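You operate a simulated robot arm through the tools that you are given. There is no shell and no other tool.

You run a simulated robot arm. Do the job below in one go: nothing can be reset, and whatever is moved stays where it is left.

TASK
Leak-test the blue finished cap. A fail goes in the reject bin, a pass back in its well.
Fine: tester stays on at 40; open the blue valve before lifting the lid; leave the lid on the bench.
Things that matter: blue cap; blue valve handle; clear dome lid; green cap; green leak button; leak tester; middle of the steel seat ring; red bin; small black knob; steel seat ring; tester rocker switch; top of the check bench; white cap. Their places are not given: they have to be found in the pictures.

Only the result counts: the job must be done as asked and must still hold three seconds after the hand-in. Knocking over, shifting, dropping, spilling or breaking anything else fails it. Lids that push on must go on centred and level and be pressed home; caps that screw on are set level and turned clockwise until they are tight.

THE ROBOT
A 7-joint arm with a three-finger gripper, fixed in place. Base frame: the origin is at the foot of the arm, x ahead of it, y to its left, z up; the work surface is at about z = 0.86. Units: m, degrees, N and s.
Its first joint turns from -166.0 to 166.0 degrees. Payload 2.69 kg.
Tool frame: the origin (TCP) lies between the finger pads and is the grasp point; the fingertips stand 0.03 m ahead of it; z points along the fingers, y is the line along which they close. Largest opening 0.128 m; the body of the gripper starts 0.117 m behind the TCP.
Orientation is that of the tool frame in the base frame, as a unit quaternion [x, y, z, w]. With the fingers straight down and closing along the base's y, the tool's x points along the base's -x, its y along +y and its z along -z.

THE INTERFACE
- The arm moves only by the tool play_rows. Its argument "moves" is a list of rows, each a list of 7 numbers: the shift along the tool's x, y, z in m, then the turn, a rotation vector about the tool's x, y, z in degrees, then the gripper command, from -1 (shut) to 1 (fully open), values between in proportion. In form: [[dx, dy, dz, ax, ay, az, grip], ...]. A call has 1 to 20 rows; each row is the pose to reach, as a shift and turn from the pose commanded when the call began, along the tool's axes at that moment. A row lasts 0.2 s, in which the tool goes at most 0.05 m and 8.6 degrees; a call with a longer step from one row to the next is refused whole, and so is a gripper value outside its range. A pose out of reach is approached as far as the arm can. The call stops where the force on the tool passes 40 N (or 10 N more than at its start, if that is more) or the arm is blocked; 0.2 s more then pass. Each finger halts on what it meets, pressing with about 32 N; the grip force reading is that of the motor and also rises with nothing between the fingers. The clock runs only during rows and for 0.2 s after the last one: add rows that repeat a pose to give the fingers time. It gives the time, the measured TCP pose, the force on the tool (base axes), the opening and the grip force at its end, in the units of the frame above (readings bear some noise), with the torque about the TCP (base axes, N m) and any sound that the robot's microphone picked up.
- Cameras (640 x 400 px; columns grow to the right, rows downward): "scene" is fixed at [0.0447, -0.5132, 1.6099]; the picture's right is [0.73, -0.68, 0.00], its down [-0.32, -0.34, -0.88] and it looks along [0.60, 0.65, -0.47] (base axes); focal length 330 px, centre (320, 200). "wrist" rides on the gripper at [0.058, 0.054, -0.131] in the tool frame; the picture's right is [-0.68, 0.74, 0.00], its down [-0.62, -0.57, -0.55] and it looks along [-0.40, -0.37, 0.84] (tool axes); focal length 234 px, centre (320, 200).
- capture(camera): a new picture of that camera. The clock stands still meanwhile.
- raise_lower(by): slides the trunk up (or, below 0, down) by that many m; the arm rides with it, the base frame stays. It gives what a move gives, with no picture.
- point_at(camera, pixels): for up to 12 pixels [column, row] of the newest picture of that camera ("zoom" is the newest enlarged one), the place [x, y, z] in the base frame of the surface seen there, good to about 0.002 m, but the place of the scene camera against the robot may be out by one fixed shift of up to 0.018 m in any direction. The clock stands still meanwhile.
- enlarge(camera, box): a new picture of the part [left, top, right, bottom] of that camera's present view, enlarged. The clock stands still meanwhile.
- job_done(): hands the job in; it is judged then, once.

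Open the gripper and draw the arm clear of the work before you hand the job in, unless the task says otherwise.

The tools are called as name(argument=value, ...) on one line, values as JSON. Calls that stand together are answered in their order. play_rows: Moves the arm, as the interface text tells. Its arguments: {"type":"object","properties":{"moves":{"type":"array","items":{"type":"array","items":{"type":"number"}}}},"required":["moves"]} The other tools are called the same way: raise_lower (by) slides the trunk up or down; capture (camera) takes a picture; point_at (camera, pixels) gives the place of the surface under pixels of a picture; enlarge (camera, box) takes an enlarged picture of a part of a camera's view; job_done () hands the job in.

At the start:

```text
t: 0.0
ee_pos: [0.6702, 0.3193, 1.1708]
tcp_rot: [0.0, 1.0, 0.0, 0.0]
ft_force: [0.1, 0.6, 0.2]
torque: [0.01, 0.0, -0.01]
finger_gap: 0.1278
grasp_force: 0.1
trunk travel left (down, up): [-0.15, 0.2]
```

scene: 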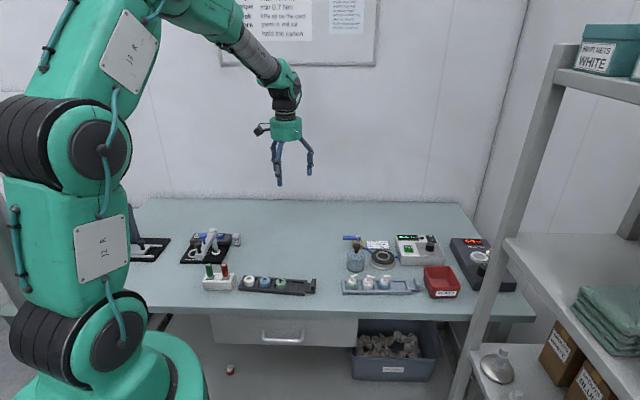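
wrist: 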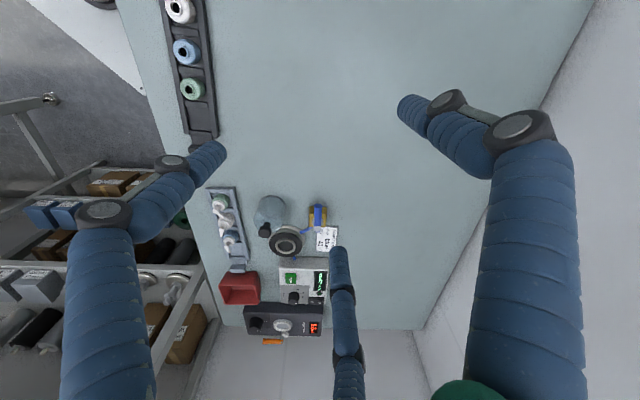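

The scene shows a cap rack (about 275,283), another rack (about 380,285), the tester around (415,248), and a red bin (440,280). I enlarge these areas for detail.

enlarge(camera="scene", box=[330, 220, 530, 310])

enlarge(camera="scene", box=[120, 210, 330, 310])

enlarge(camera="wrist", box=[190, 170, 360, 350])

enlarge(camera="scene", box=[220, 0, 380, 70])

```text
3.20 times, centred on (430, 265) of scene
```

zoom: 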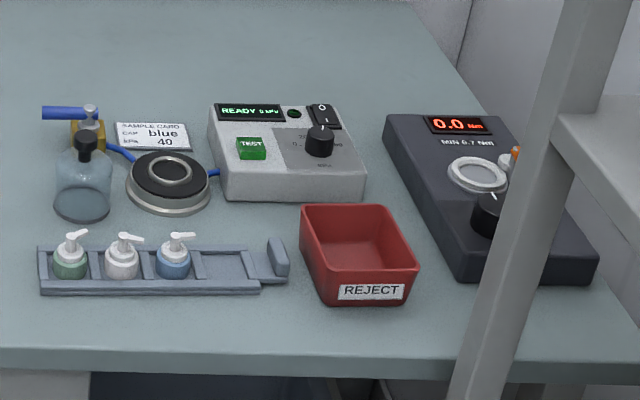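

```text
3.05 times, centred on (225, 260) of scene
```

zoom: 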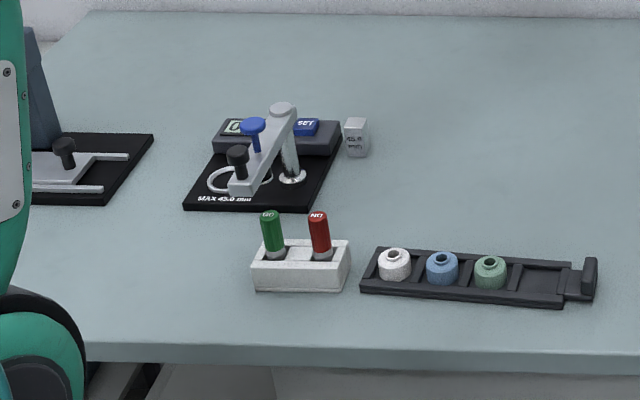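

```text
2.22 times, centred on (275, 260) of wrist
```

zoom: 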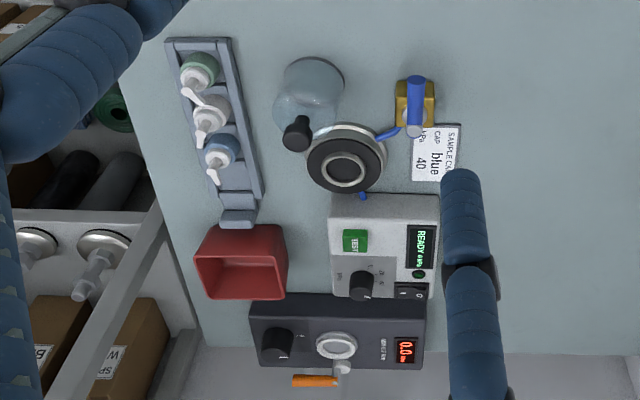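

```text
4.00 times, centred on (300, 35) of scene
```

zoom: 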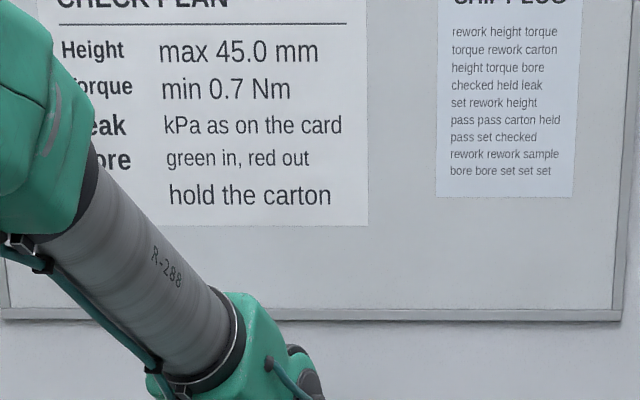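

The finished blue pump cap is in the grey rack, third from the left (scene zoom 172,258). The dome sits left of the seat ring, and the tester reads READY. I take the 3D places of these in the wrist picture.

capture(camera="wrist")

enlarge(camera="wrist", box=[190, 170, 360, 350])

point_at(camera="zoom", pixels=[[221, 148], [208, 118], [200, 70], [296, 133], [310, 85], [344, 171], [416, 85], [355, 240], [362, 285], [410, 290], [240, 270], [520, 200]])

```text
taken
```

wrist: 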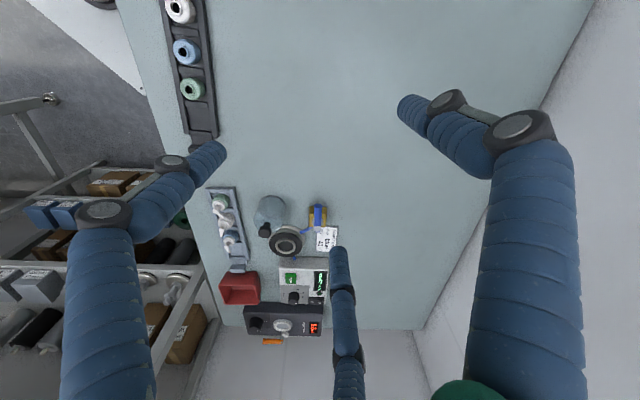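

```text
2.22 times, centred on (275, 260) of wrist
```

zoom: 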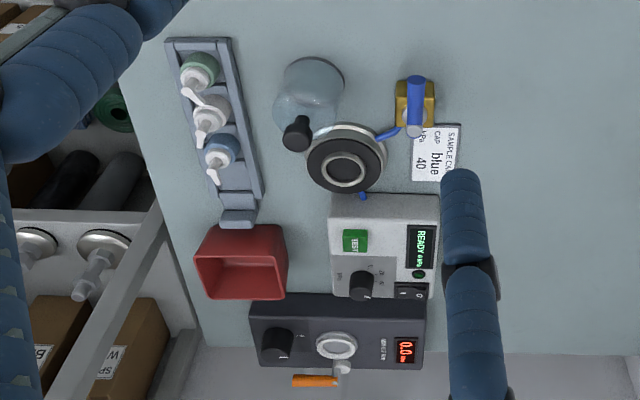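

```text
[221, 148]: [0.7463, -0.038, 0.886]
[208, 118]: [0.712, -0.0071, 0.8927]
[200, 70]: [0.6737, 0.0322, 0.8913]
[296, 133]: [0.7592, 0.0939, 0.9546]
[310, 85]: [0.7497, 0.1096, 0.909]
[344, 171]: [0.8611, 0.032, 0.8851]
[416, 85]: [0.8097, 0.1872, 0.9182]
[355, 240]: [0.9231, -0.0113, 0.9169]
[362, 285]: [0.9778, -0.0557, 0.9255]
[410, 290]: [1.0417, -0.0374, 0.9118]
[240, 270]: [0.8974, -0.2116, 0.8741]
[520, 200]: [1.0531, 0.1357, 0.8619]
```

I move the arm nearer, hand still well above everything, to look at the tester, valve, dome and rack up close.

play_rows(moves=[[-0.01, -0.04, 0.01, 0, 0, 0, 1], [-0.03, -0.08, 0.02, 0, 0, 0, 1], [-0.05, -0.12, 0.03, 0, 0, 0, 1], [-0.06, -0.16, 0.05, 0, 0, 0, 1], [-0.07, -0.2, 0.07, 0, 0, 0, 1], [-0.07, -0.2, 0.07, 0, 0, 0, 1]])

capture(camera="wrist")

```text
t: 1.4
ee_pos: [0.7404, 0.1189, 1.1026]
tcp_rot: [0.0, 1.0, 0.0, 0.0]
ft_force: [-0.9, -0.4, -0.5]
torque: [0.05, 0.02, -0.02]
finger_gap: 0.1276
grasp_force: 0.1
trunk travel left (down, up): [-0.15, 0.2]
```

```text
taken
```

wrist: 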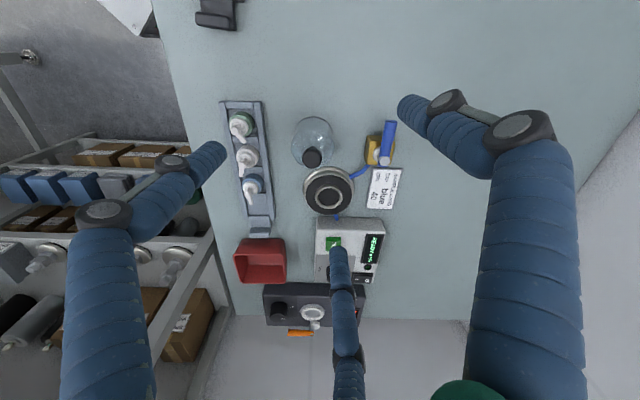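

Three finger-like shapes show up in the wrist view (tips at 215,150; 405,105; 340,255), so I check the gripper shape in space and get a close view of the tester area.

point_at(camera="wrist", pixels=[[212, 152], [172, 162], [404, 103], [448, 100], [340, 260], [345, 300], [348, 355], [519, 125], [104, 210]])

enlarge(camera="wrist", box=[220, 90, 420, 215])

enlarge(camera="wrist", box=[220, 205, 420, 330])

enlarge(camera="scene", box=[320, 120, 480, 300])

```text
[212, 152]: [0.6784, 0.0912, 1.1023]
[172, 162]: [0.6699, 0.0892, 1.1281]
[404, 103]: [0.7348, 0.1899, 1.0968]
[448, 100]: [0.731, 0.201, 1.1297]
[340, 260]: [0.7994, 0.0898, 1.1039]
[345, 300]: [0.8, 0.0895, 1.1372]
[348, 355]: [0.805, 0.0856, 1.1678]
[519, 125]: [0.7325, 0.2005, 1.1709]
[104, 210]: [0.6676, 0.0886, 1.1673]
```

```text
3.20 times, centred on (320, 152) of wrist
```

zoom: 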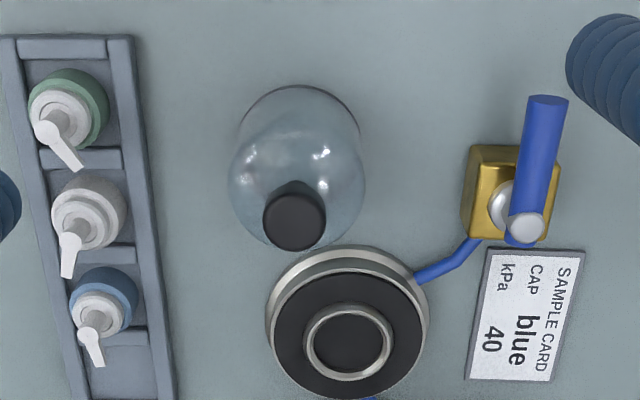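

```text
3.20 times, centred on (320, 268) of wrist
```

zoom: 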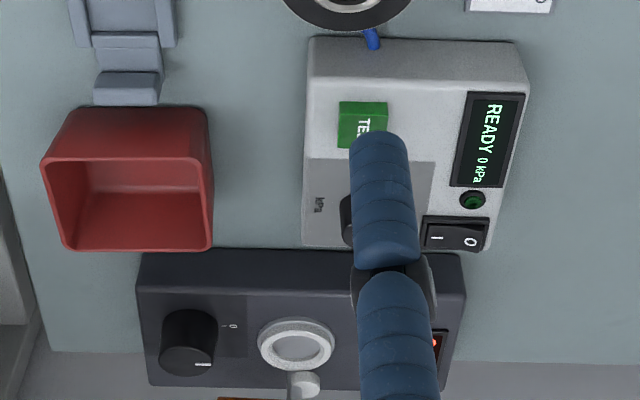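

```text
2.22 times, centred on (400, 210) of scene
```

zoom: 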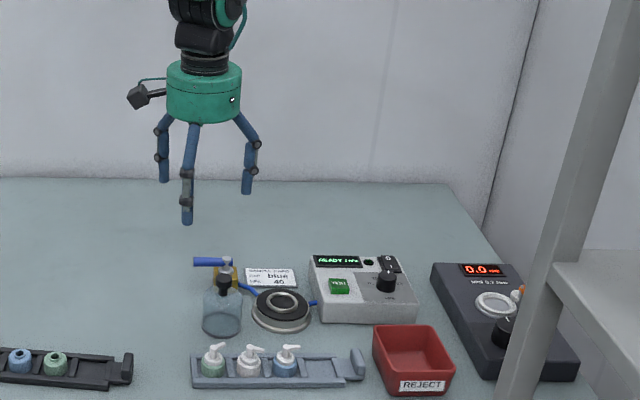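

The gripper has three visible fingers (two on the -y side, one on +y). Now I zoom the scene camera on the tester to read the dial and rocker.

enlarge(camera="scene", box=[390, 228, 450, 268])

enlarge(camera="scene", box=[338, 228, 408, 298])

```text
10.00 times, centred on (420, 248) of scene
```

zoom: 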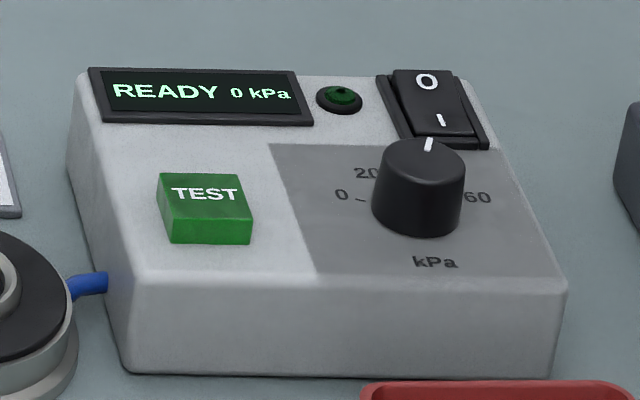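

```text
5.71 times, centred on (373, 263) of scene
```

zoom: 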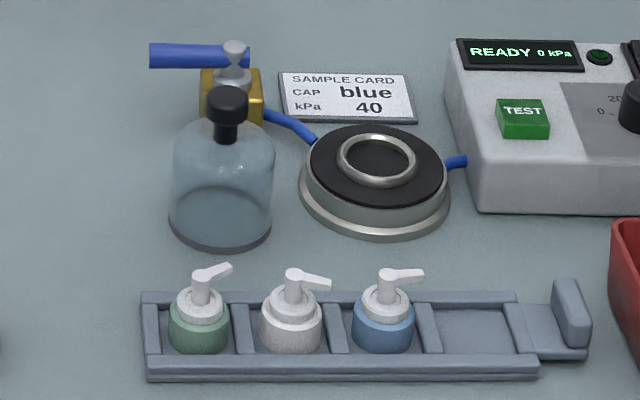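

The dial pointer direction against the 40 mark isn't clear from here, so I move the hand further over the tester for a closer top view.

play_rows(moves=[[-0.04, -0.027, 0, 0, 0, 0, 1], [-0.08, -0.053, 0, 0, 0, 0, 1], [-0.12, -0.08, 0.0, 0, 0, 0, 1], [-0.12, -0.08, 0.0, 0, 0, 0, 1]])

capture(camera="wrist")

enlarge(camera="wrist", box=[240, 100, 400, 260])

```text
t: 2.4
ee_pos: [0.8608, 0.0388, 1.0998]
tcp_rot: [-0.001, 1.0, -0.001, 0.0]
ft_force: [0.8, -0.6, -0.1]
torque: [0.01, 0.03, 0.0]
finger_gap: 0.128
grasp_force: 0.1
trunk travel left (down, up): [-0.15, 0.2]
```

```text
taken
```

wrist: 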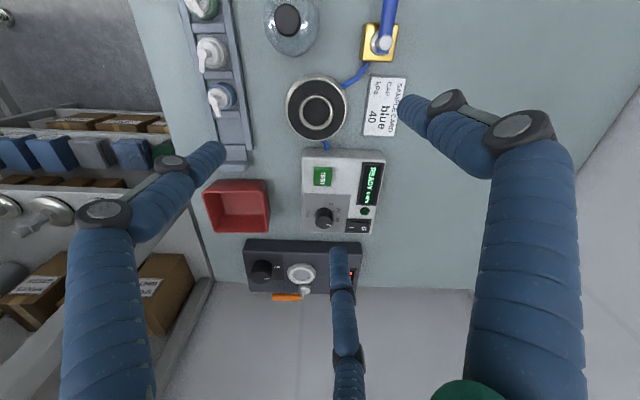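

```text
2.50 times, centred on (320, 180) of wrist
```

zoom: 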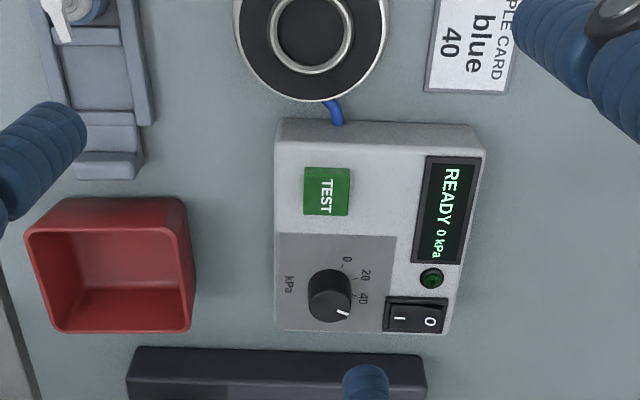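

enlarge(camera="wrist", box=[295, 190, 375, 240])

enlarge(camera="wrist", box=[260, 0, 420, 140])

```text
8.00 times, centred on (335, 215) of wrist
```

zoom: 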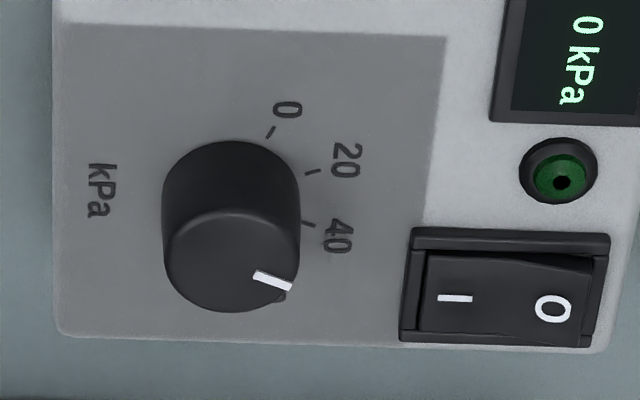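

```text
2.86 times, centred on (340, 70) of wrist
```

zoom: 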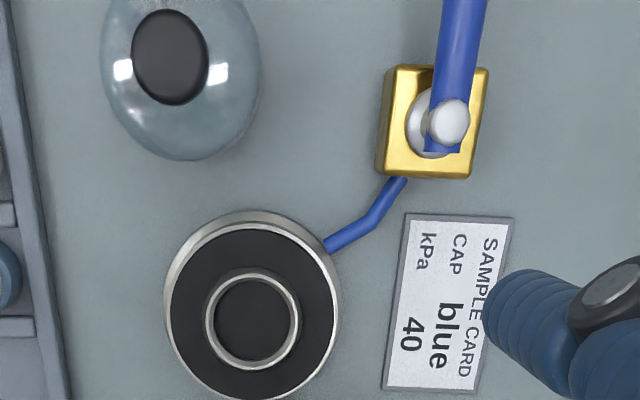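

The dial's ticks and pointer are visible in an 8x zoom; I measure tick and pointer places in 3D to see where the pointer really stands.

enlarge(camera="wrist", box=[295, 190, 375, 240])

point_at(camera="zoom", pixels=[[270, 131], [312, 172], [308, 224], [257, 275], [290, 287], [171, 268], [230, 228], [232, 309], [299, 255], [100, 190], [453, 298], [553, 307]])

```text
8.00 times, centred on (335, 215) of wrist
```

zoom: 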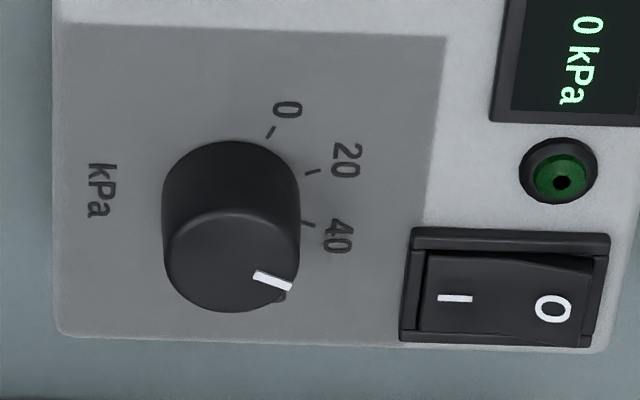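

```text
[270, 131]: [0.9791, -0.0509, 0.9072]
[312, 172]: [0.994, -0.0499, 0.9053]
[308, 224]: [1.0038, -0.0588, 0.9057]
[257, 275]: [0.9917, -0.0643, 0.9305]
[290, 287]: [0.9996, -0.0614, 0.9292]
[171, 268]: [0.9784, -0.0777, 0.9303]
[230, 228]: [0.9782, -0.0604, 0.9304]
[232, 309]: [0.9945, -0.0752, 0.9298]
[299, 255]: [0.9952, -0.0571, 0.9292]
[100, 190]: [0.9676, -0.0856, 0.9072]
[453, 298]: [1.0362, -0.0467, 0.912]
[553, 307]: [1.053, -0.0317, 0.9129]
```

The pointer stands at about 27° and the 40 tick at 27°, so the dial is already at 40, and the tester is on (READY). Next I close the gripper in free air to see how the fingers move.

play_rows(moves=[[0, 0, 0, 0, 0, 0, 0], [0, 0, 0, 0, 0, 0, -1], [0, 0, 0, 0, 0, 0, -1], [0, 0, 0, 0, 0, 0, -1]])

capture(camera="wrist")

enlarge(camera="scene", box=[320, 120, 480, 300])

```text
t: 3.4
ee_pos: [0.8605, 0.0385, 1.1013]
tcp_rot: [0.0, 1.0, 0.0, -0.001]
ft_force: [0.1, -0.6, -0.4]
torque: [-0.01, 0.01, 0.01]
finger_gap: 0.0021
grasp_force: 32.0
trunk travel left (down, up): [-0.15, 0.2]
```

```text
taken
```

wrist: 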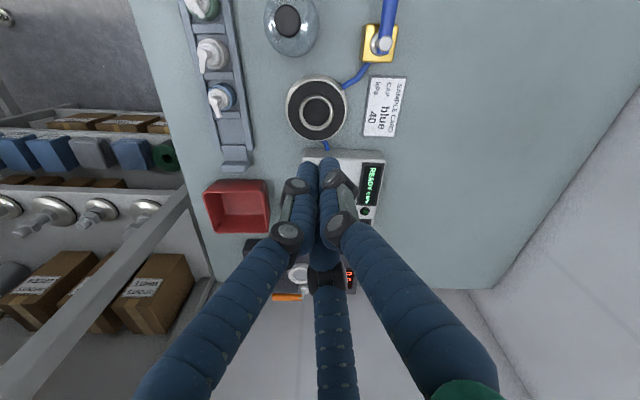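

```text
2.22 times, centred on (400, 210) of scene
```

zoom: 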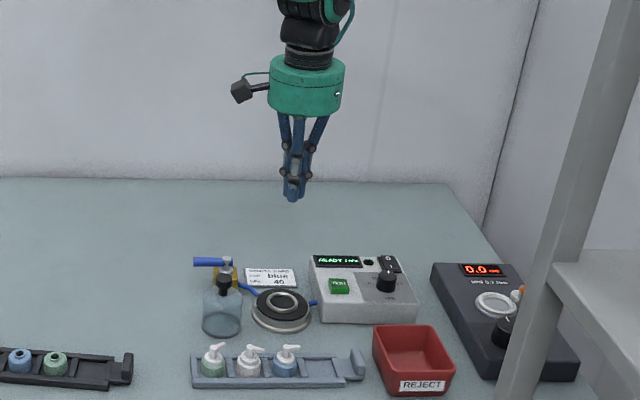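

The skin closes radially on the TCP. I open again and move over the grey rack and dome for a close look.

play_rows(moves=[[0.04, 0.007, 0, 0, 0, 0, 1], [0.08, 0.015, 0, 0, 0, 0, 1], [0.12, 0.02, 0.01, 0, 0, 0, 1], [0.16, 0.03, 0.03, 0, 0, 0, 1], [0.2, 0.037, 0.05, 0, 0, 0, 1], [0.2, 0.037, 0.05, 0, 0, 0, 1]])

capture(camera="wrist")

enlarge(camera="wrist", box=[240, 110, 400, 260])

```text
t: 4.8
ee_pos: [0.6586, 0.0789, 1.0501]
tcp_rot: [-0.001, 1.0, 0.0, -0.001]
ft_force: [-0.5, -0.1, 0.9]
torque: [0.01, -0.05, 0.02]
finger_gap: 0.1277
grasp_force: 0.0
trunk travel left (down, up): [-0.15, 0.2]
```

```text
taken
```

wrist: 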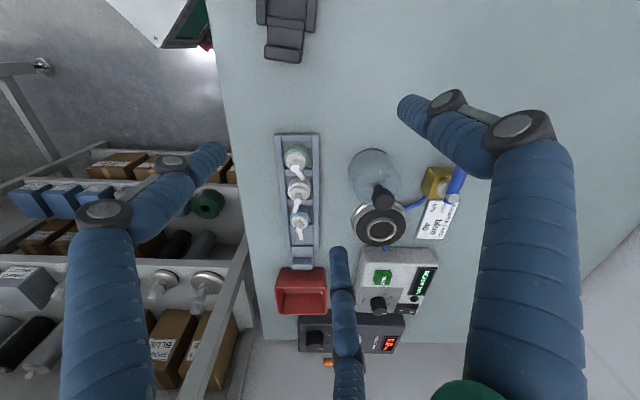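

```text
2.67 times, centred on (320, 185) of wrist
```

zoom: 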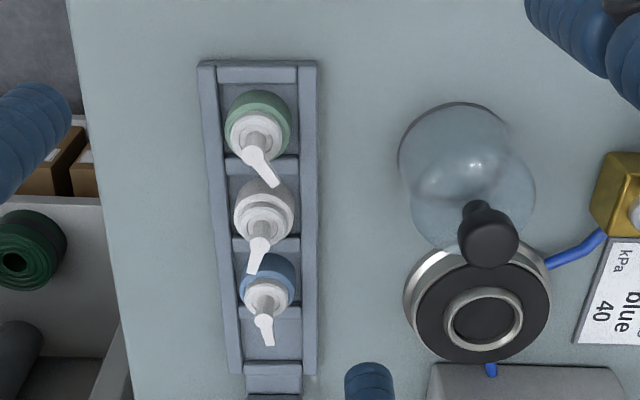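

I zoom further into the rack and the dome to measure them.

enlarge(camera="wrist", box=[265, 180, 335, 260])

point_at(camera="zoom", pixels=[[274, 155], [231, 226], [305, 222], [278, 238], [260, 275], [285, 225], [180, 200], [365, 200], [300, 150], [200, 400], [360, 300], [275, 345]])

```text
5.00 times, centred on (300, 220) of wrist
```

zoom: 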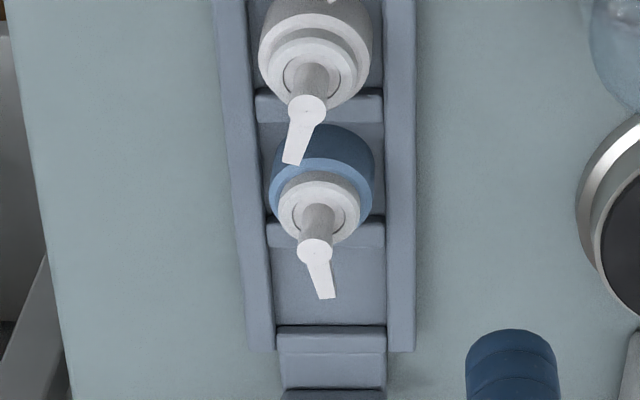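

```text
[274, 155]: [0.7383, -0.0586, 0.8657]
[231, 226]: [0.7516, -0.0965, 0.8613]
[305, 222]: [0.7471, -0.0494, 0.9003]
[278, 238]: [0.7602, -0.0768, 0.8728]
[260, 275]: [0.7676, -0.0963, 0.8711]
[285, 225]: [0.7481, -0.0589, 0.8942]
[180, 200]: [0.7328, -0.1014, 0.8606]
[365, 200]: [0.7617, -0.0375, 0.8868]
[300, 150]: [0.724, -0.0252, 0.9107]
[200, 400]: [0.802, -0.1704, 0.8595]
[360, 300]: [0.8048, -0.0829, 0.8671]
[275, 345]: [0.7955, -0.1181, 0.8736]
```

I pick finer points on the blue cap: rim edges, collar, stem top (315,250), spout tip (327,297), rails and dividers.

point_at(camera="zoom", pixels=[[272, 190], [370, 190], [322, 163], [300, 225], [283, 205], [356, 205], [318, 178], [315, 250], [327, 295], [255, 220], [400, 220], [325, 232]])

point_at(camera="zoom", pixels=[[320, 140], [320, 110], [320, 300], [330, 335], [240, 335], [403, 335], [230, 100], [400, 100], [160, 200], [480, 200], [295, 160], [310, 105]])

```text
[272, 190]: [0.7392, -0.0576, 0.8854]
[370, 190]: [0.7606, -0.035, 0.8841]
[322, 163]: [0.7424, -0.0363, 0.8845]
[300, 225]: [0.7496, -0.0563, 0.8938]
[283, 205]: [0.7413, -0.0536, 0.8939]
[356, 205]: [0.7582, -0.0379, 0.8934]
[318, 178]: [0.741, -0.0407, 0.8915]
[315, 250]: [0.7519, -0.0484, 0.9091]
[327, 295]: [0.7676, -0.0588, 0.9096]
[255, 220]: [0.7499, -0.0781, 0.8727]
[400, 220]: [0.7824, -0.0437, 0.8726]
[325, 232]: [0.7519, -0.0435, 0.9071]
```

```text
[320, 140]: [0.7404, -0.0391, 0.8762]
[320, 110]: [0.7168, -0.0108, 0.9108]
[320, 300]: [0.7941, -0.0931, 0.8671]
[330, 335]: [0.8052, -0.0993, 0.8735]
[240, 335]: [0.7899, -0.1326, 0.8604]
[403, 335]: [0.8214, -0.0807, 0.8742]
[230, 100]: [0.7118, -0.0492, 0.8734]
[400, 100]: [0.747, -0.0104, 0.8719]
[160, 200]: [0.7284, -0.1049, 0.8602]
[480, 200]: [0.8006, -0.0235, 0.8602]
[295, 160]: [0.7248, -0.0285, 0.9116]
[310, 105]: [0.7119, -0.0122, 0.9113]
```

The bench is at z 0.860, rack rails at 0.873, blue cap axis near (0.750,-0.047), with skirt top 0.885 and spout top 0.910. Now I measure the dome, seat ring and valve.

enlarge(camera="wrist", box=[335, 140, 475, 260])

point_at(camera="zoom", pixels=[[62, 130], [200, 130], [130, 45], [190, 250], [222, 300], [150, 330], [262, 330], [205, 380], [210, 290], [325, 300], [110, 310], [345, 300]])

```text
3.33 times, centred on (405, 200) of wrist
```

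zoom: 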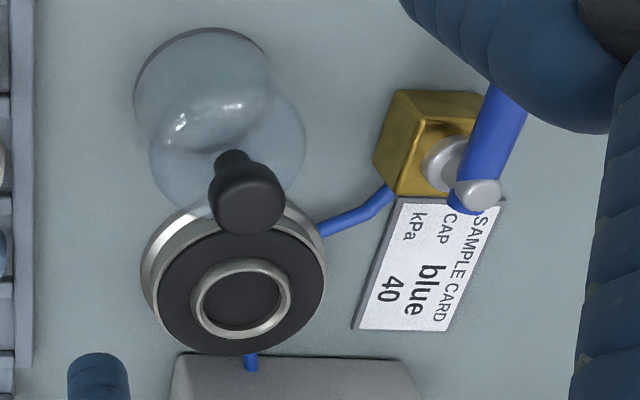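

```text
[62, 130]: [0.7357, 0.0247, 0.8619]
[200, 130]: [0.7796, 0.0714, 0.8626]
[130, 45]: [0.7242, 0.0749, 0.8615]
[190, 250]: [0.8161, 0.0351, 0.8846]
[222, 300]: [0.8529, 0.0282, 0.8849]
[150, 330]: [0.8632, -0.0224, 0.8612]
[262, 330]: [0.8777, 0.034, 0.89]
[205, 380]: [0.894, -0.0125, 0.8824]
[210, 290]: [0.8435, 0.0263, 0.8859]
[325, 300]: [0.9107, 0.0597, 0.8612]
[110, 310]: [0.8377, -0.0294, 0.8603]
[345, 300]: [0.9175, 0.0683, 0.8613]
```

I pick points on the seat ring, the rubber disc edge, the dome rim and knob, and the valve.

point_at(camera="zoom", pixels=[[196, 302], [287, 290], [243, 263], [240, 334], [242, 298], [163, 300], [320, 272], [232, 350], [245, 215], [230, 236], [285, 205], [215, 205]])

point_at(camera="zoom", pixels=[[137, 105], [200, 32], [160, 180], [300, 130], [250, 180], [245, 190], [478, 192], [445, 160], [505, 100], [525, 95], [425, 110], [400, 185]])

```text
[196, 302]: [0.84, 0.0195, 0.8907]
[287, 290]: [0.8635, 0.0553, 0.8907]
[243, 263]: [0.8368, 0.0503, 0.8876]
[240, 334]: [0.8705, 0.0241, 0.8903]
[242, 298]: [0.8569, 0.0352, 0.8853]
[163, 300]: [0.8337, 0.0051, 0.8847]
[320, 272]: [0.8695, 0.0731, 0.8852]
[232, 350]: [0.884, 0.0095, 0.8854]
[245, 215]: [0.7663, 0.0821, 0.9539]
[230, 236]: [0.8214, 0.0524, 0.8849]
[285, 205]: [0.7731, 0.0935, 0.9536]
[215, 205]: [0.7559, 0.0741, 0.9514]
```

```text
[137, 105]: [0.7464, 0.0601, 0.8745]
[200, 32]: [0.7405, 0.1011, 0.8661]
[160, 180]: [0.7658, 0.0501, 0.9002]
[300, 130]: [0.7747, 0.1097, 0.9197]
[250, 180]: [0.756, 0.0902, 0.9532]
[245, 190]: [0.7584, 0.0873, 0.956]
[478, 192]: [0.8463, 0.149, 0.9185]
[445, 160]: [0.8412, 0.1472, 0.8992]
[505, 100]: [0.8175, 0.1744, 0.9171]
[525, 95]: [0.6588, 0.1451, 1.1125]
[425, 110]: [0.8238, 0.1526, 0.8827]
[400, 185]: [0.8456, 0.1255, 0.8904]
```

The ring centre is near (0.853,0.037), with ring top at 0.8905 and disc at 0.885. I move the hand above the dome for a closer look at dome, ring and valve.

play_rows(moves=[[-0.04, 0.002, 0, 0, 0, 0, 1], [-0.08, 0.004, 0, 0, 0, 0, 1], [-0.11, 0.005, 0.0, 0, 0, 0, 1], [-0.11, 0.005, 0.01, 0, 0, 0, 1]])

capture(camera="wrist")

enlarge(camera="wrist", box=[220, 120, 400, 260])

```text
t: 5.8
ee_pos: [0.7698, 0.0822, 1.0402]
tcp_rot: [0.0, 1.0, 0.0, -0.001]
ft_force: [-0.2, -0.3, -0.8]
torque: [0.03, 0.03, -0.02]
finger_gap: 0.1279
grasp_force: 0.2
trunk travel left (down, up): [-0.15, 0.2]
```

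```text
taken
```

wrist: 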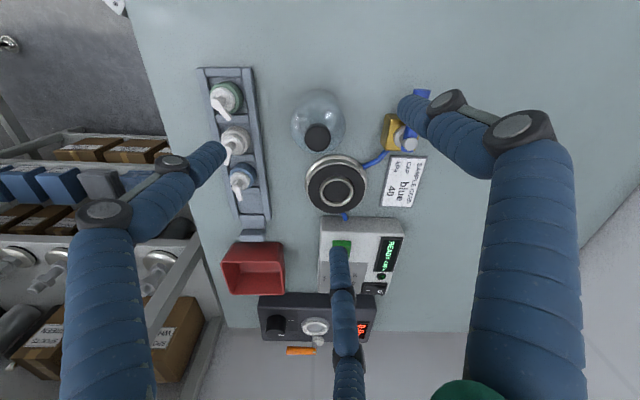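

```text
2.86 times, centred on (310, 190) of wrist
```

zoom: 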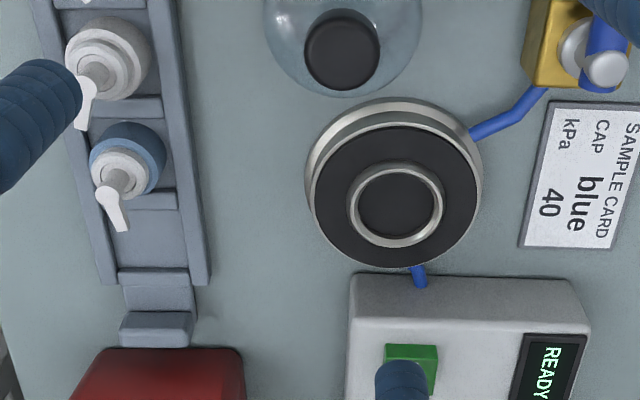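

Zoom on the ring and on the dome.

enlarge(camera="wrist", box=[296, 150, 376, 220])

point_at(camera="zoom", pixels=[[240, 211], [428, 211], [337, 138], [334, 294], [255, 216], [414, 216], [334, 160], [334, 278], [334, 216], [170, 216], [500, 216], [334, 345]])

```text
5.71 times, centred on (336, 185) of wrist
```

zoom: 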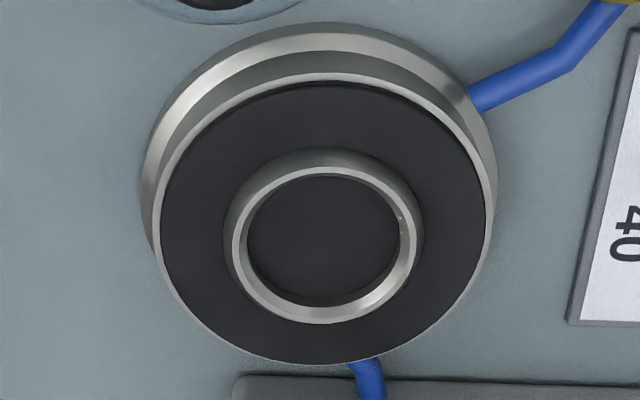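

```text
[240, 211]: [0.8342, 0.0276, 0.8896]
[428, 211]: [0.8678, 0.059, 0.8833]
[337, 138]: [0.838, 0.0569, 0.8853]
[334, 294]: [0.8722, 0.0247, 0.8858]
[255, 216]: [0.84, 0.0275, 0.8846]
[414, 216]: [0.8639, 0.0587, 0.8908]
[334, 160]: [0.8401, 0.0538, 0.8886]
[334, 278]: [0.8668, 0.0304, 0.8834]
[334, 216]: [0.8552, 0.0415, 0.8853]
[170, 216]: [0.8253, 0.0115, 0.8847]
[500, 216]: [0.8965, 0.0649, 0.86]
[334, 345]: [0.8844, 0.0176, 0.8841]
```

Ring top circle is centred at (324,243) in this zoom; I sample its outer and inner edges.

point_at(camera="zoom", pixels=[[238, 243], [410, 243], [324, 171], [324, 319], [244, 243], [404, 243], [324, 311], [324, 243], [166, 220], [484, 220], [324, 86], [324, 358]])

enlarge(camera="wrist", box=[280, 80, 360, 160])

point_at(camera="zoom", pixels=[[248, 295], [366, 295], [305, 235], [305, 350], [305, 295], [110, 200], [510, 200], [300, 60], [300, 80], [200, 330], [400, 350], [120, 240]])

```text
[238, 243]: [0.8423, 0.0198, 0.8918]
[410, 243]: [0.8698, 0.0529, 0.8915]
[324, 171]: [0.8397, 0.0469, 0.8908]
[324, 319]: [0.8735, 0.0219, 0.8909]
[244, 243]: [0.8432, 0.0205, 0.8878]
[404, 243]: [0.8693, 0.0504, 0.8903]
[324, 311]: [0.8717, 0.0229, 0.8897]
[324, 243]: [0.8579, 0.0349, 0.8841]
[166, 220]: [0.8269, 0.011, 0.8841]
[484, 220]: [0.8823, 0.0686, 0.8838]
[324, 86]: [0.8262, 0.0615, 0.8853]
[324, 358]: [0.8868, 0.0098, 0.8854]
```

```text
5.00 times, centred on (320, 120) of wrist
```

zoom: 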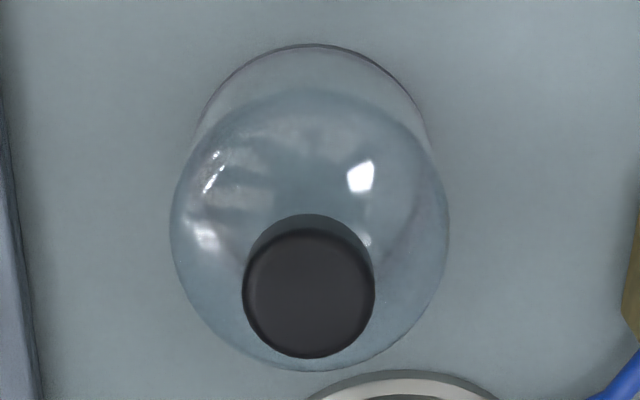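

```text
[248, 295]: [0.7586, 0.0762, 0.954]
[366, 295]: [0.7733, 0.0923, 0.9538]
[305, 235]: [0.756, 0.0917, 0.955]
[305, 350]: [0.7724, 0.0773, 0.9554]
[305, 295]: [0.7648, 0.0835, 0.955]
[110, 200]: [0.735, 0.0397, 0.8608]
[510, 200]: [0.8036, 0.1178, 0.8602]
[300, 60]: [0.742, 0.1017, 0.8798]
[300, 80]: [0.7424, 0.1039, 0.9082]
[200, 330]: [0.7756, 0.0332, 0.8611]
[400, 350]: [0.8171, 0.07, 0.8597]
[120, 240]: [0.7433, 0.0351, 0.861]
```

The ring inner diameter is about 0.0355 against the cap's 0.033, and the dome knob is near (0.765,0.084), top 0.955. I check the side profile of dome, caps and valve in the scene camera.

enlarge(camera="scene", box=[340, 232, 380, 277])

point_at(camera="zoom", pixels=[[255, 140], [255, 165], [255, 185], [255, 205], [255, 225], [255, 250], [200, 230], [310, 230], [255, 350], [150, 380], [300, 165], [210, 165]])

```text
8.89 times, centred on (360, 254) of scene
```

zoom: 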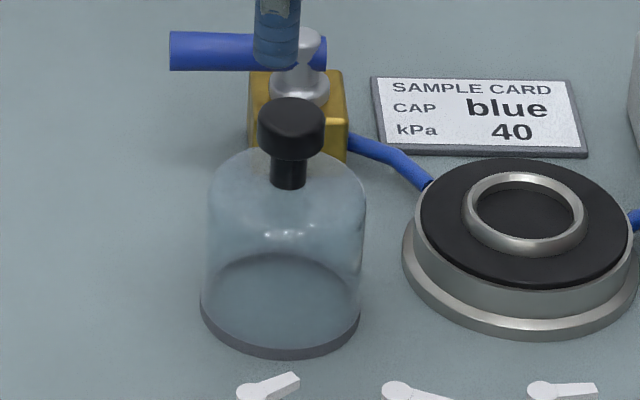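

```text
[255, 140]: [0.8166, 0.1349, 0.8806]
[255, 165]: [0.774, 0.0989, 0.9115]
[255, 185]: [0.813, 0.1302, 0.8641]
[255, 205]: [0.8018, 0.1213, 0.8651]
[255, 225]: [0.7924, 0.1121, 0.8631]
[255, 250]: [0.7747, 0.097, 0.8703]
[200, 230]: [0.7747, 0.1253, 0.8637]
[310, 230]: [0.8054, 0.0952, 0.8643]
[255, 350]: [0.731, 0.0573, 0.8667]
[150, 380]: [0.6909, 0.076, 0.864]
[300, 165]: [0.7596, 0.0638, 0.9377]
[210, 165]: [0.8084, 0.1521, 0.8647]
```

I sample the knob rim, the neck, and the dome shoulder in this zoom.

point_at(camera="zoom", pixels=[[290, 115], [290, 133], [290, 152], [290, 164], [290, 180], [260, 120], [322, 120], [275, 175], [304, 175], [240, 300], [320, 300], [285, 350]])

enlarge(camera="scene", box=[338, 262, 418, 302])

```text
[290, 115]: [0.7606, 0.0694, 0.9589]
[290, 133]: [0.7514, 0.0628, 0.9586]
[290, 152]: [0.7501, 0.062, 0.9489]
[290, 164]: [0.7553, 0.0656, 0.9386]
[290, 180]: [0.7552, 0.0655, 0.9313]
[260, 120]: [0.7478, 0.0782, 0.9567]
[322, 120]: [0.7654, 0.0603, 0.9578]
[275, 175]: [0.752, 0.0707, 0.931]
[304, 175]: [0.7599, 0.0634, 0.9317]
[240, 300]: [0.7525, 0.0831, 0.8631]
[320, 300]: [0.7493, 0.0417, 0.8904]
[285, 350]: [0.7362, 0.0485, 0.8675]
```

```text
8.00 times, centred on (378, 282) of scene
```

zoom: 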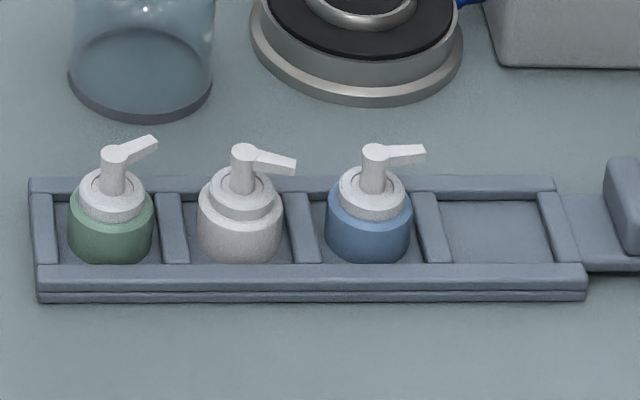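

The knob's wide head spans about z 0.945–0.955 and the neck goes down to about 0.927. I move above the blue cap, turning 42° so the fingers will close across the rack, and look.

play_rows(moves=[[0.003, -0.03, 0.0, 0, 0, 8.4, 1], [0.007, -0.06, 0.0, 0, 0, 16.8, 1], [0.012, -0.095, 0.01, 0, 0, 25.2, 0.5], [0.0202, -0.1283, 0.02, 0, 0, 33.6, 0.2], [0.0202, -0.1283, 0.0308, 0, 0, 42, 0.0], [0.0202, -0.1283, 0.0308, 0, 0, 42, 0.0]])

capture(camera="wrist")

enlarge(camera="wrist", box=[250, 130, 390, 270])

```text
t: 7.2
ee_pos: [0.749, -0.0466, 1.0115]
tcp_rot: [0.359, 0.933, 0.0, 0.001]
ft_force: [-0.6, -0.2, -0.5]
torque: [0.0, 0.02, 0.01]
finger_gap: 0.0643
grasp_force: 0.1
trunk travel left (down, up): [-0.15, 0.2]
```

```text
taken
```

wrist: 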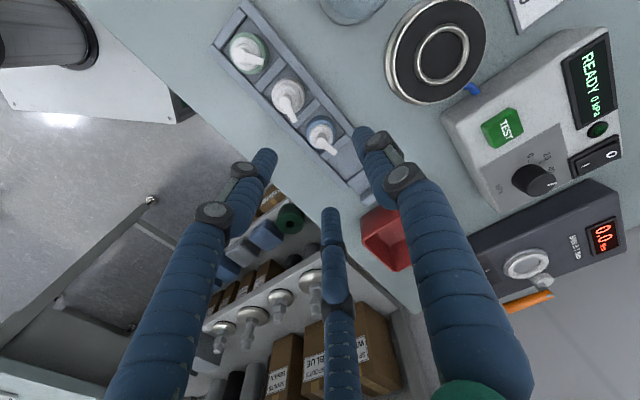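

```text
2.86 times, centred on (320, 200) of wrist
```

zoom: 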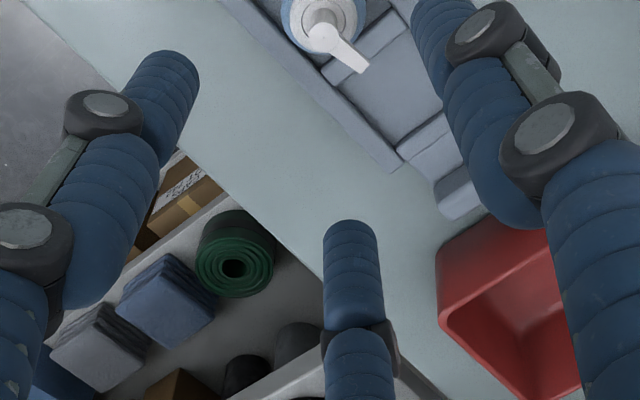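

The cap appears at about (322,132) where the TCP line should fall at its height, so the hand is nearly above it. I measure its offset precisely.

enlarge(camera="wrist", box=[280, 100, 360, 170])

point_at(camera="zoom", pixels=[[245, 180], [410, 180], [325, 115], [267, 180], [390, 180], [325, 125], [330, 225], [300, 215], [395, 285], [290, 240], [220, 200], [480, 130]])

```text
5.71 times, centred on (320, 135) of wrist
```

zoom: 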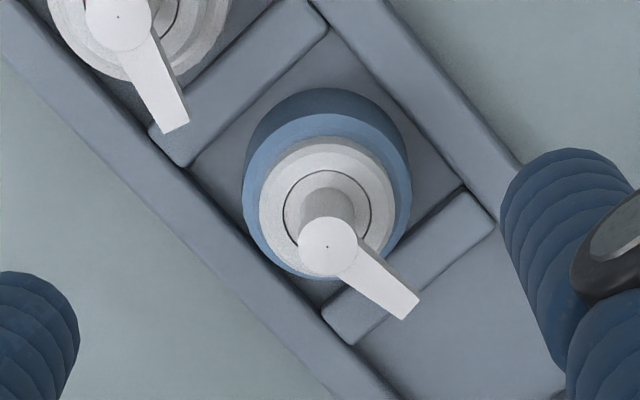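

```text
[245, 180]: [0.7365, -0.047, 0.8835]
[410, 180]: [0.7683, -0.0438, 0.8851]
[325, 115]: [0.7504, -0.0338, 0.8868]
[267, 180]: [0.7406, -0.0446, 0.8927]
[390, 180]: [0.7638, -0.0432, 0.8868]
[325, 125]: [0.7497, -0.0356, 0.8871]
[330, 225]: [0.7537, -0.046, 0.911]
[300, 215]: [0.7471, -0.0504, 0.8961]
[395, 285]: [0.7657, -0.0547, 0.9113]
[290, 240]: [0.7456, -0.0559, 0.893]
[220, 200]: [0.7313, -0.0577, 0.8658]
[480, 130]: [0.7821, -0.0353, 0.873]
```

The cap axis is within about 1 mm of the hand's axis. I go down to z 0.907 (fingertips 4 mm over the rails) with the fingers open either side of the cap, watching forces.

play_rows(moves=[[0, 0.0005, 0.04, 0, 0, 0, 0], [0, 0.001, 0.075, 0, 0, 0, 0], [0, 0.001, 0.095, 0, 0, 0, 0], [0, 0.001, 0.103, 0, 0, 0, 0], [0, 0.001, 0.103, 0, 0, 0, 0]])

capture(camera="wrist")

enlarge(camera="scene", box=[338, 222, 418, 302])

```text
t: 8.4
ee_pos: [0.749, -0.0446, 0.9065]
tcp_rot: [0.359, 0.934, -0.001, 0.0]
ft_force: [-0.4, -0.6, 0.9]
torque: [0.01, -0.08, 0.0]
finger_gap: 0.0637
grasp_force: 0.0
trunk travel left (down, up): [-0.15, 0.2]
```

```text
taken
```

wrist: 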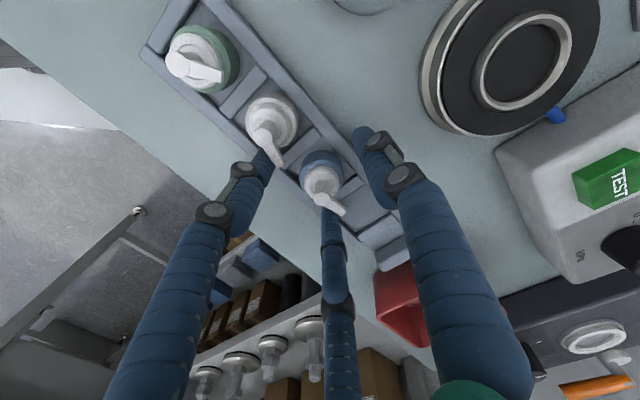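

```text
5.00 times, centred on (378, 262) of scene
```

zoom: 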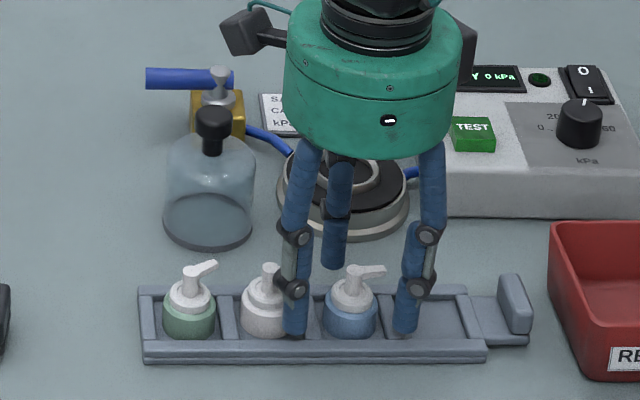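

No contact force; the cap sits between the fingers. I close the gripper on it.

play_rows(moves=[[0, 0, 0, 0, 0, 0, -0.4], [0, 0, 0, 0, 0, 0, -0.6], [0, 0, 0, 0, 0, 0, -1], [0, 0, 0, 0, 0, 0, -1]])

capture(camera="wrist")

enlarge(camera="scene", box=[338, 222, 418, 302])

```text
t: 9.4
ee_pos: [0.7504, -0.045, 0.9082]
tcp_rot: [0.359, 0.934, 0.001, -0.001]
ft_force: [-0.2, 0.0, 0.3]
torque: [-0.01, 0.0, -0.03]
finger_gap: 0.0315
grasp_force: 10.0
trunk travel left (down, up): [-0.15, 0.2]
```

```text
taken
```

wrist: 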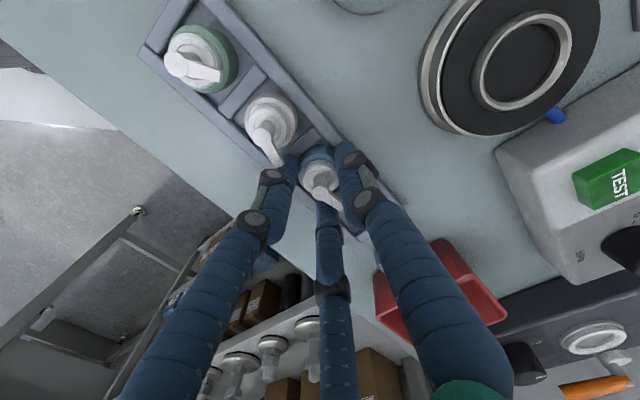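

```text
5.00 times, centred on (378, 262) of scene
```

zoom: 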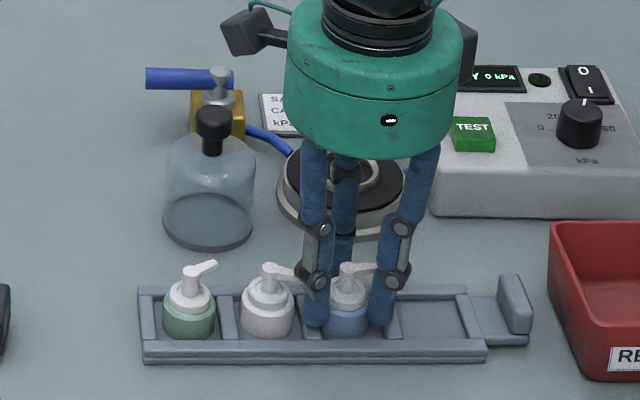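

The fingers stopped at 0.0315 on the cap. I hold a little longer, then lift straight up slowly.

play_rows(moves=[[0, 0, 0, 0, 0, 0, -1], [0, 0, -0.01, 0, 0, 0, -1], [0, 0, -0.03, 0, 0, 0, -1], [0, 0, -0.06, 0, 0, 0, -1], [0, 0, -0.1, 0, 0, 0, -1], [0, 0, -0.1, 0, 0, 0, -1]])

capture(camera="wrist")

enlarge(camera="wrist", box=[270, 130, 370, 230])

enlarge(camera="scene", box=[338, 192, 418, 302])

```text
t: 10.8
ee_pos: [0.7493, -0.045, 1.008]
tcp_rot: [0.358, 0.934, 0.0, -0.001]
ft_force: [-1.2, -0.1, -0.5]
torque: [0.0, -0.01, 0.0]
finger_gap: 0.0317
grasp_force: 10.1
trunk travel left (down, up): [-0.15, 0.2]
```

```text
taken
```

wrist: 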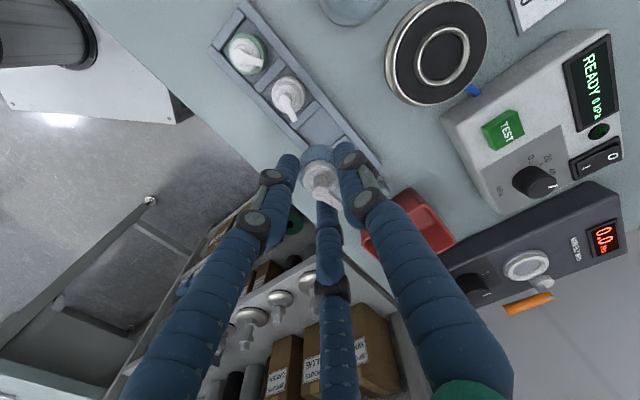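

```text
4.00 times, centred on (320, 180) of wrist
```

zoom: 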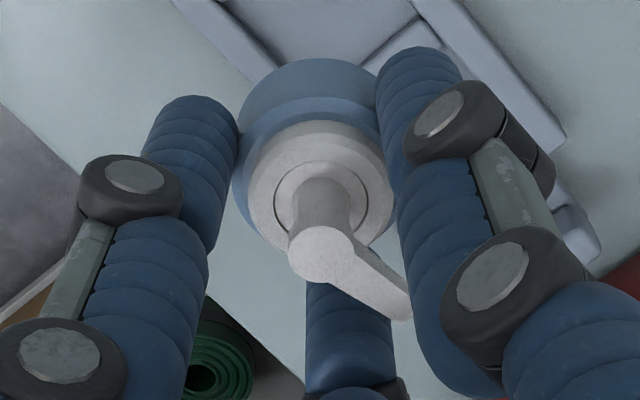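

```text
3.64 times, centred on (378, 247) of scene
```

zoom: 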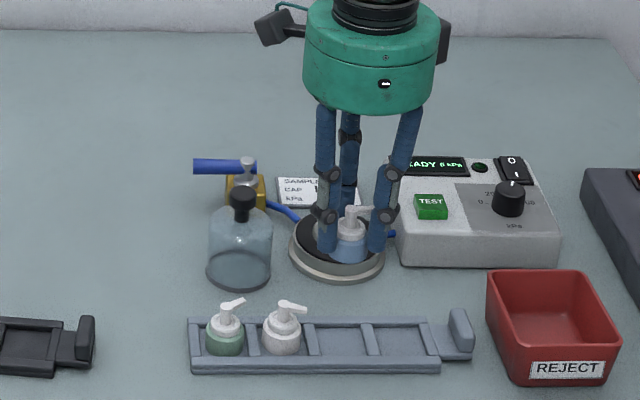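

The cap is held square and centred (collar near column 320). I carry it over the seat ring, hovering at z≈1.016, to check alignment before lowering.

play_rows(moves=[[-0.002, 0.01, -0.0085, 0, 0, 0, -1], [-0.008, 0.045, -0.0085, 0, 0, 0, -1], [-0.014, 0.08, -0.0085, 0, 0, 0, -1], [-0.02, 0.115, -0.0085, 0, 0, 0, -1], [-0.023, 0.1311, -0.0085, 0, 0, 0, -1], [-0.023, 0.1311, -0.0085, 0, 0, 0, -1]])

capture(camera="wrist")

enlarge(camera="wrist", box=[270, 90, 370, 190])

```text
t: 12.2
ee_pos: [0.8552, 0.0375, 1.0168]
tcp_rot: [0.358, 0.934, 0.0, 0.0]
ft_force: [-0.1, -0.9, 0.3]
torque: [-0.03, 0.0, -0.01]
finger_gap: 0.0316
grasp_force: 10.3
trunk travel left (down, up): [-0.15, 0.2]
```

```text
taken
```

wrist: 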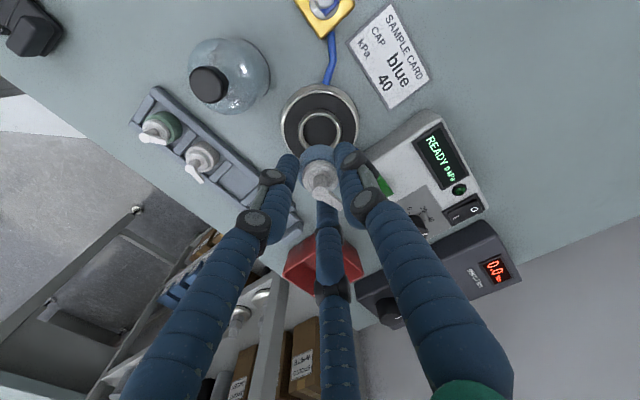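

```text
4.00 times, centred on (320, 140) of wrist
```

zoom: 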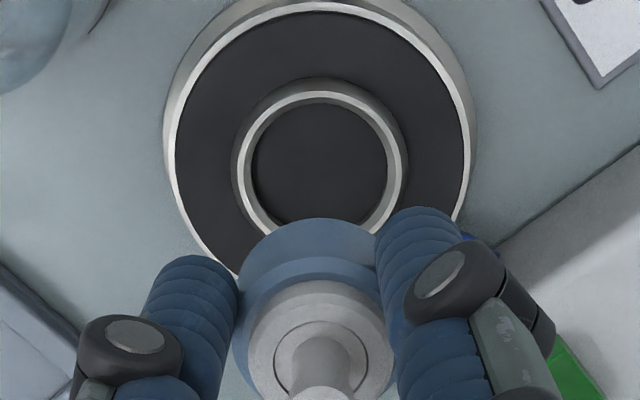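

The ring shows around (320,132) above the held cap. I measure ring and cap in this same picture to fix the remaining offset.

point_at(camera="zoom", pixels=[[240, 162], [399, 162], [320, 92], [262, 110], [378, 110], [262, 218], [382, 215], [250, 140], [392, 140], [320, 160], [176, 150], [466, 150]])

enlarge(camera="wrist", box=[290, 105, 350, 165])

```text
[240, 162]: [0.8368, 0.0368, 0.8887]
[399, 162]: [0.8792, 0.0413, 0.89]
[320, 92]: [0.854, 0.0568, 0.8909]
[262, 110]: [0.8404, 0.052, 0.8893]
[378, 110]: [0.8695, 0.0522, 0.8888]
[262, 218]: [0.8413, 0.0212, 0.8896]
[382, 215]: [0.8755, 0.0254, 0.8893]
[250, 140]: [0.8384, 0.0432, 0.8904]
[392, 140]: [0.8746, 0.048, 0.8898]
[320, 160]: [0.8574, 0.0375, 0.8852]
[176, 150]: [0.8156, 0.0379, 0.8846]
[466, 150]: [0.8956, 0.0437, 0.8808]
```

```text
6.67 times, centred on (320, 135) of wrist
```

zoom: 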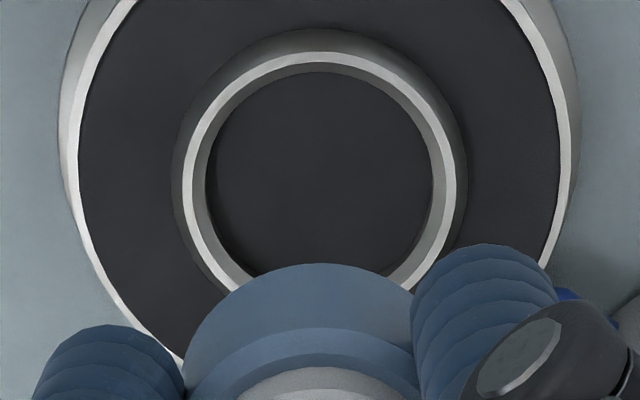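

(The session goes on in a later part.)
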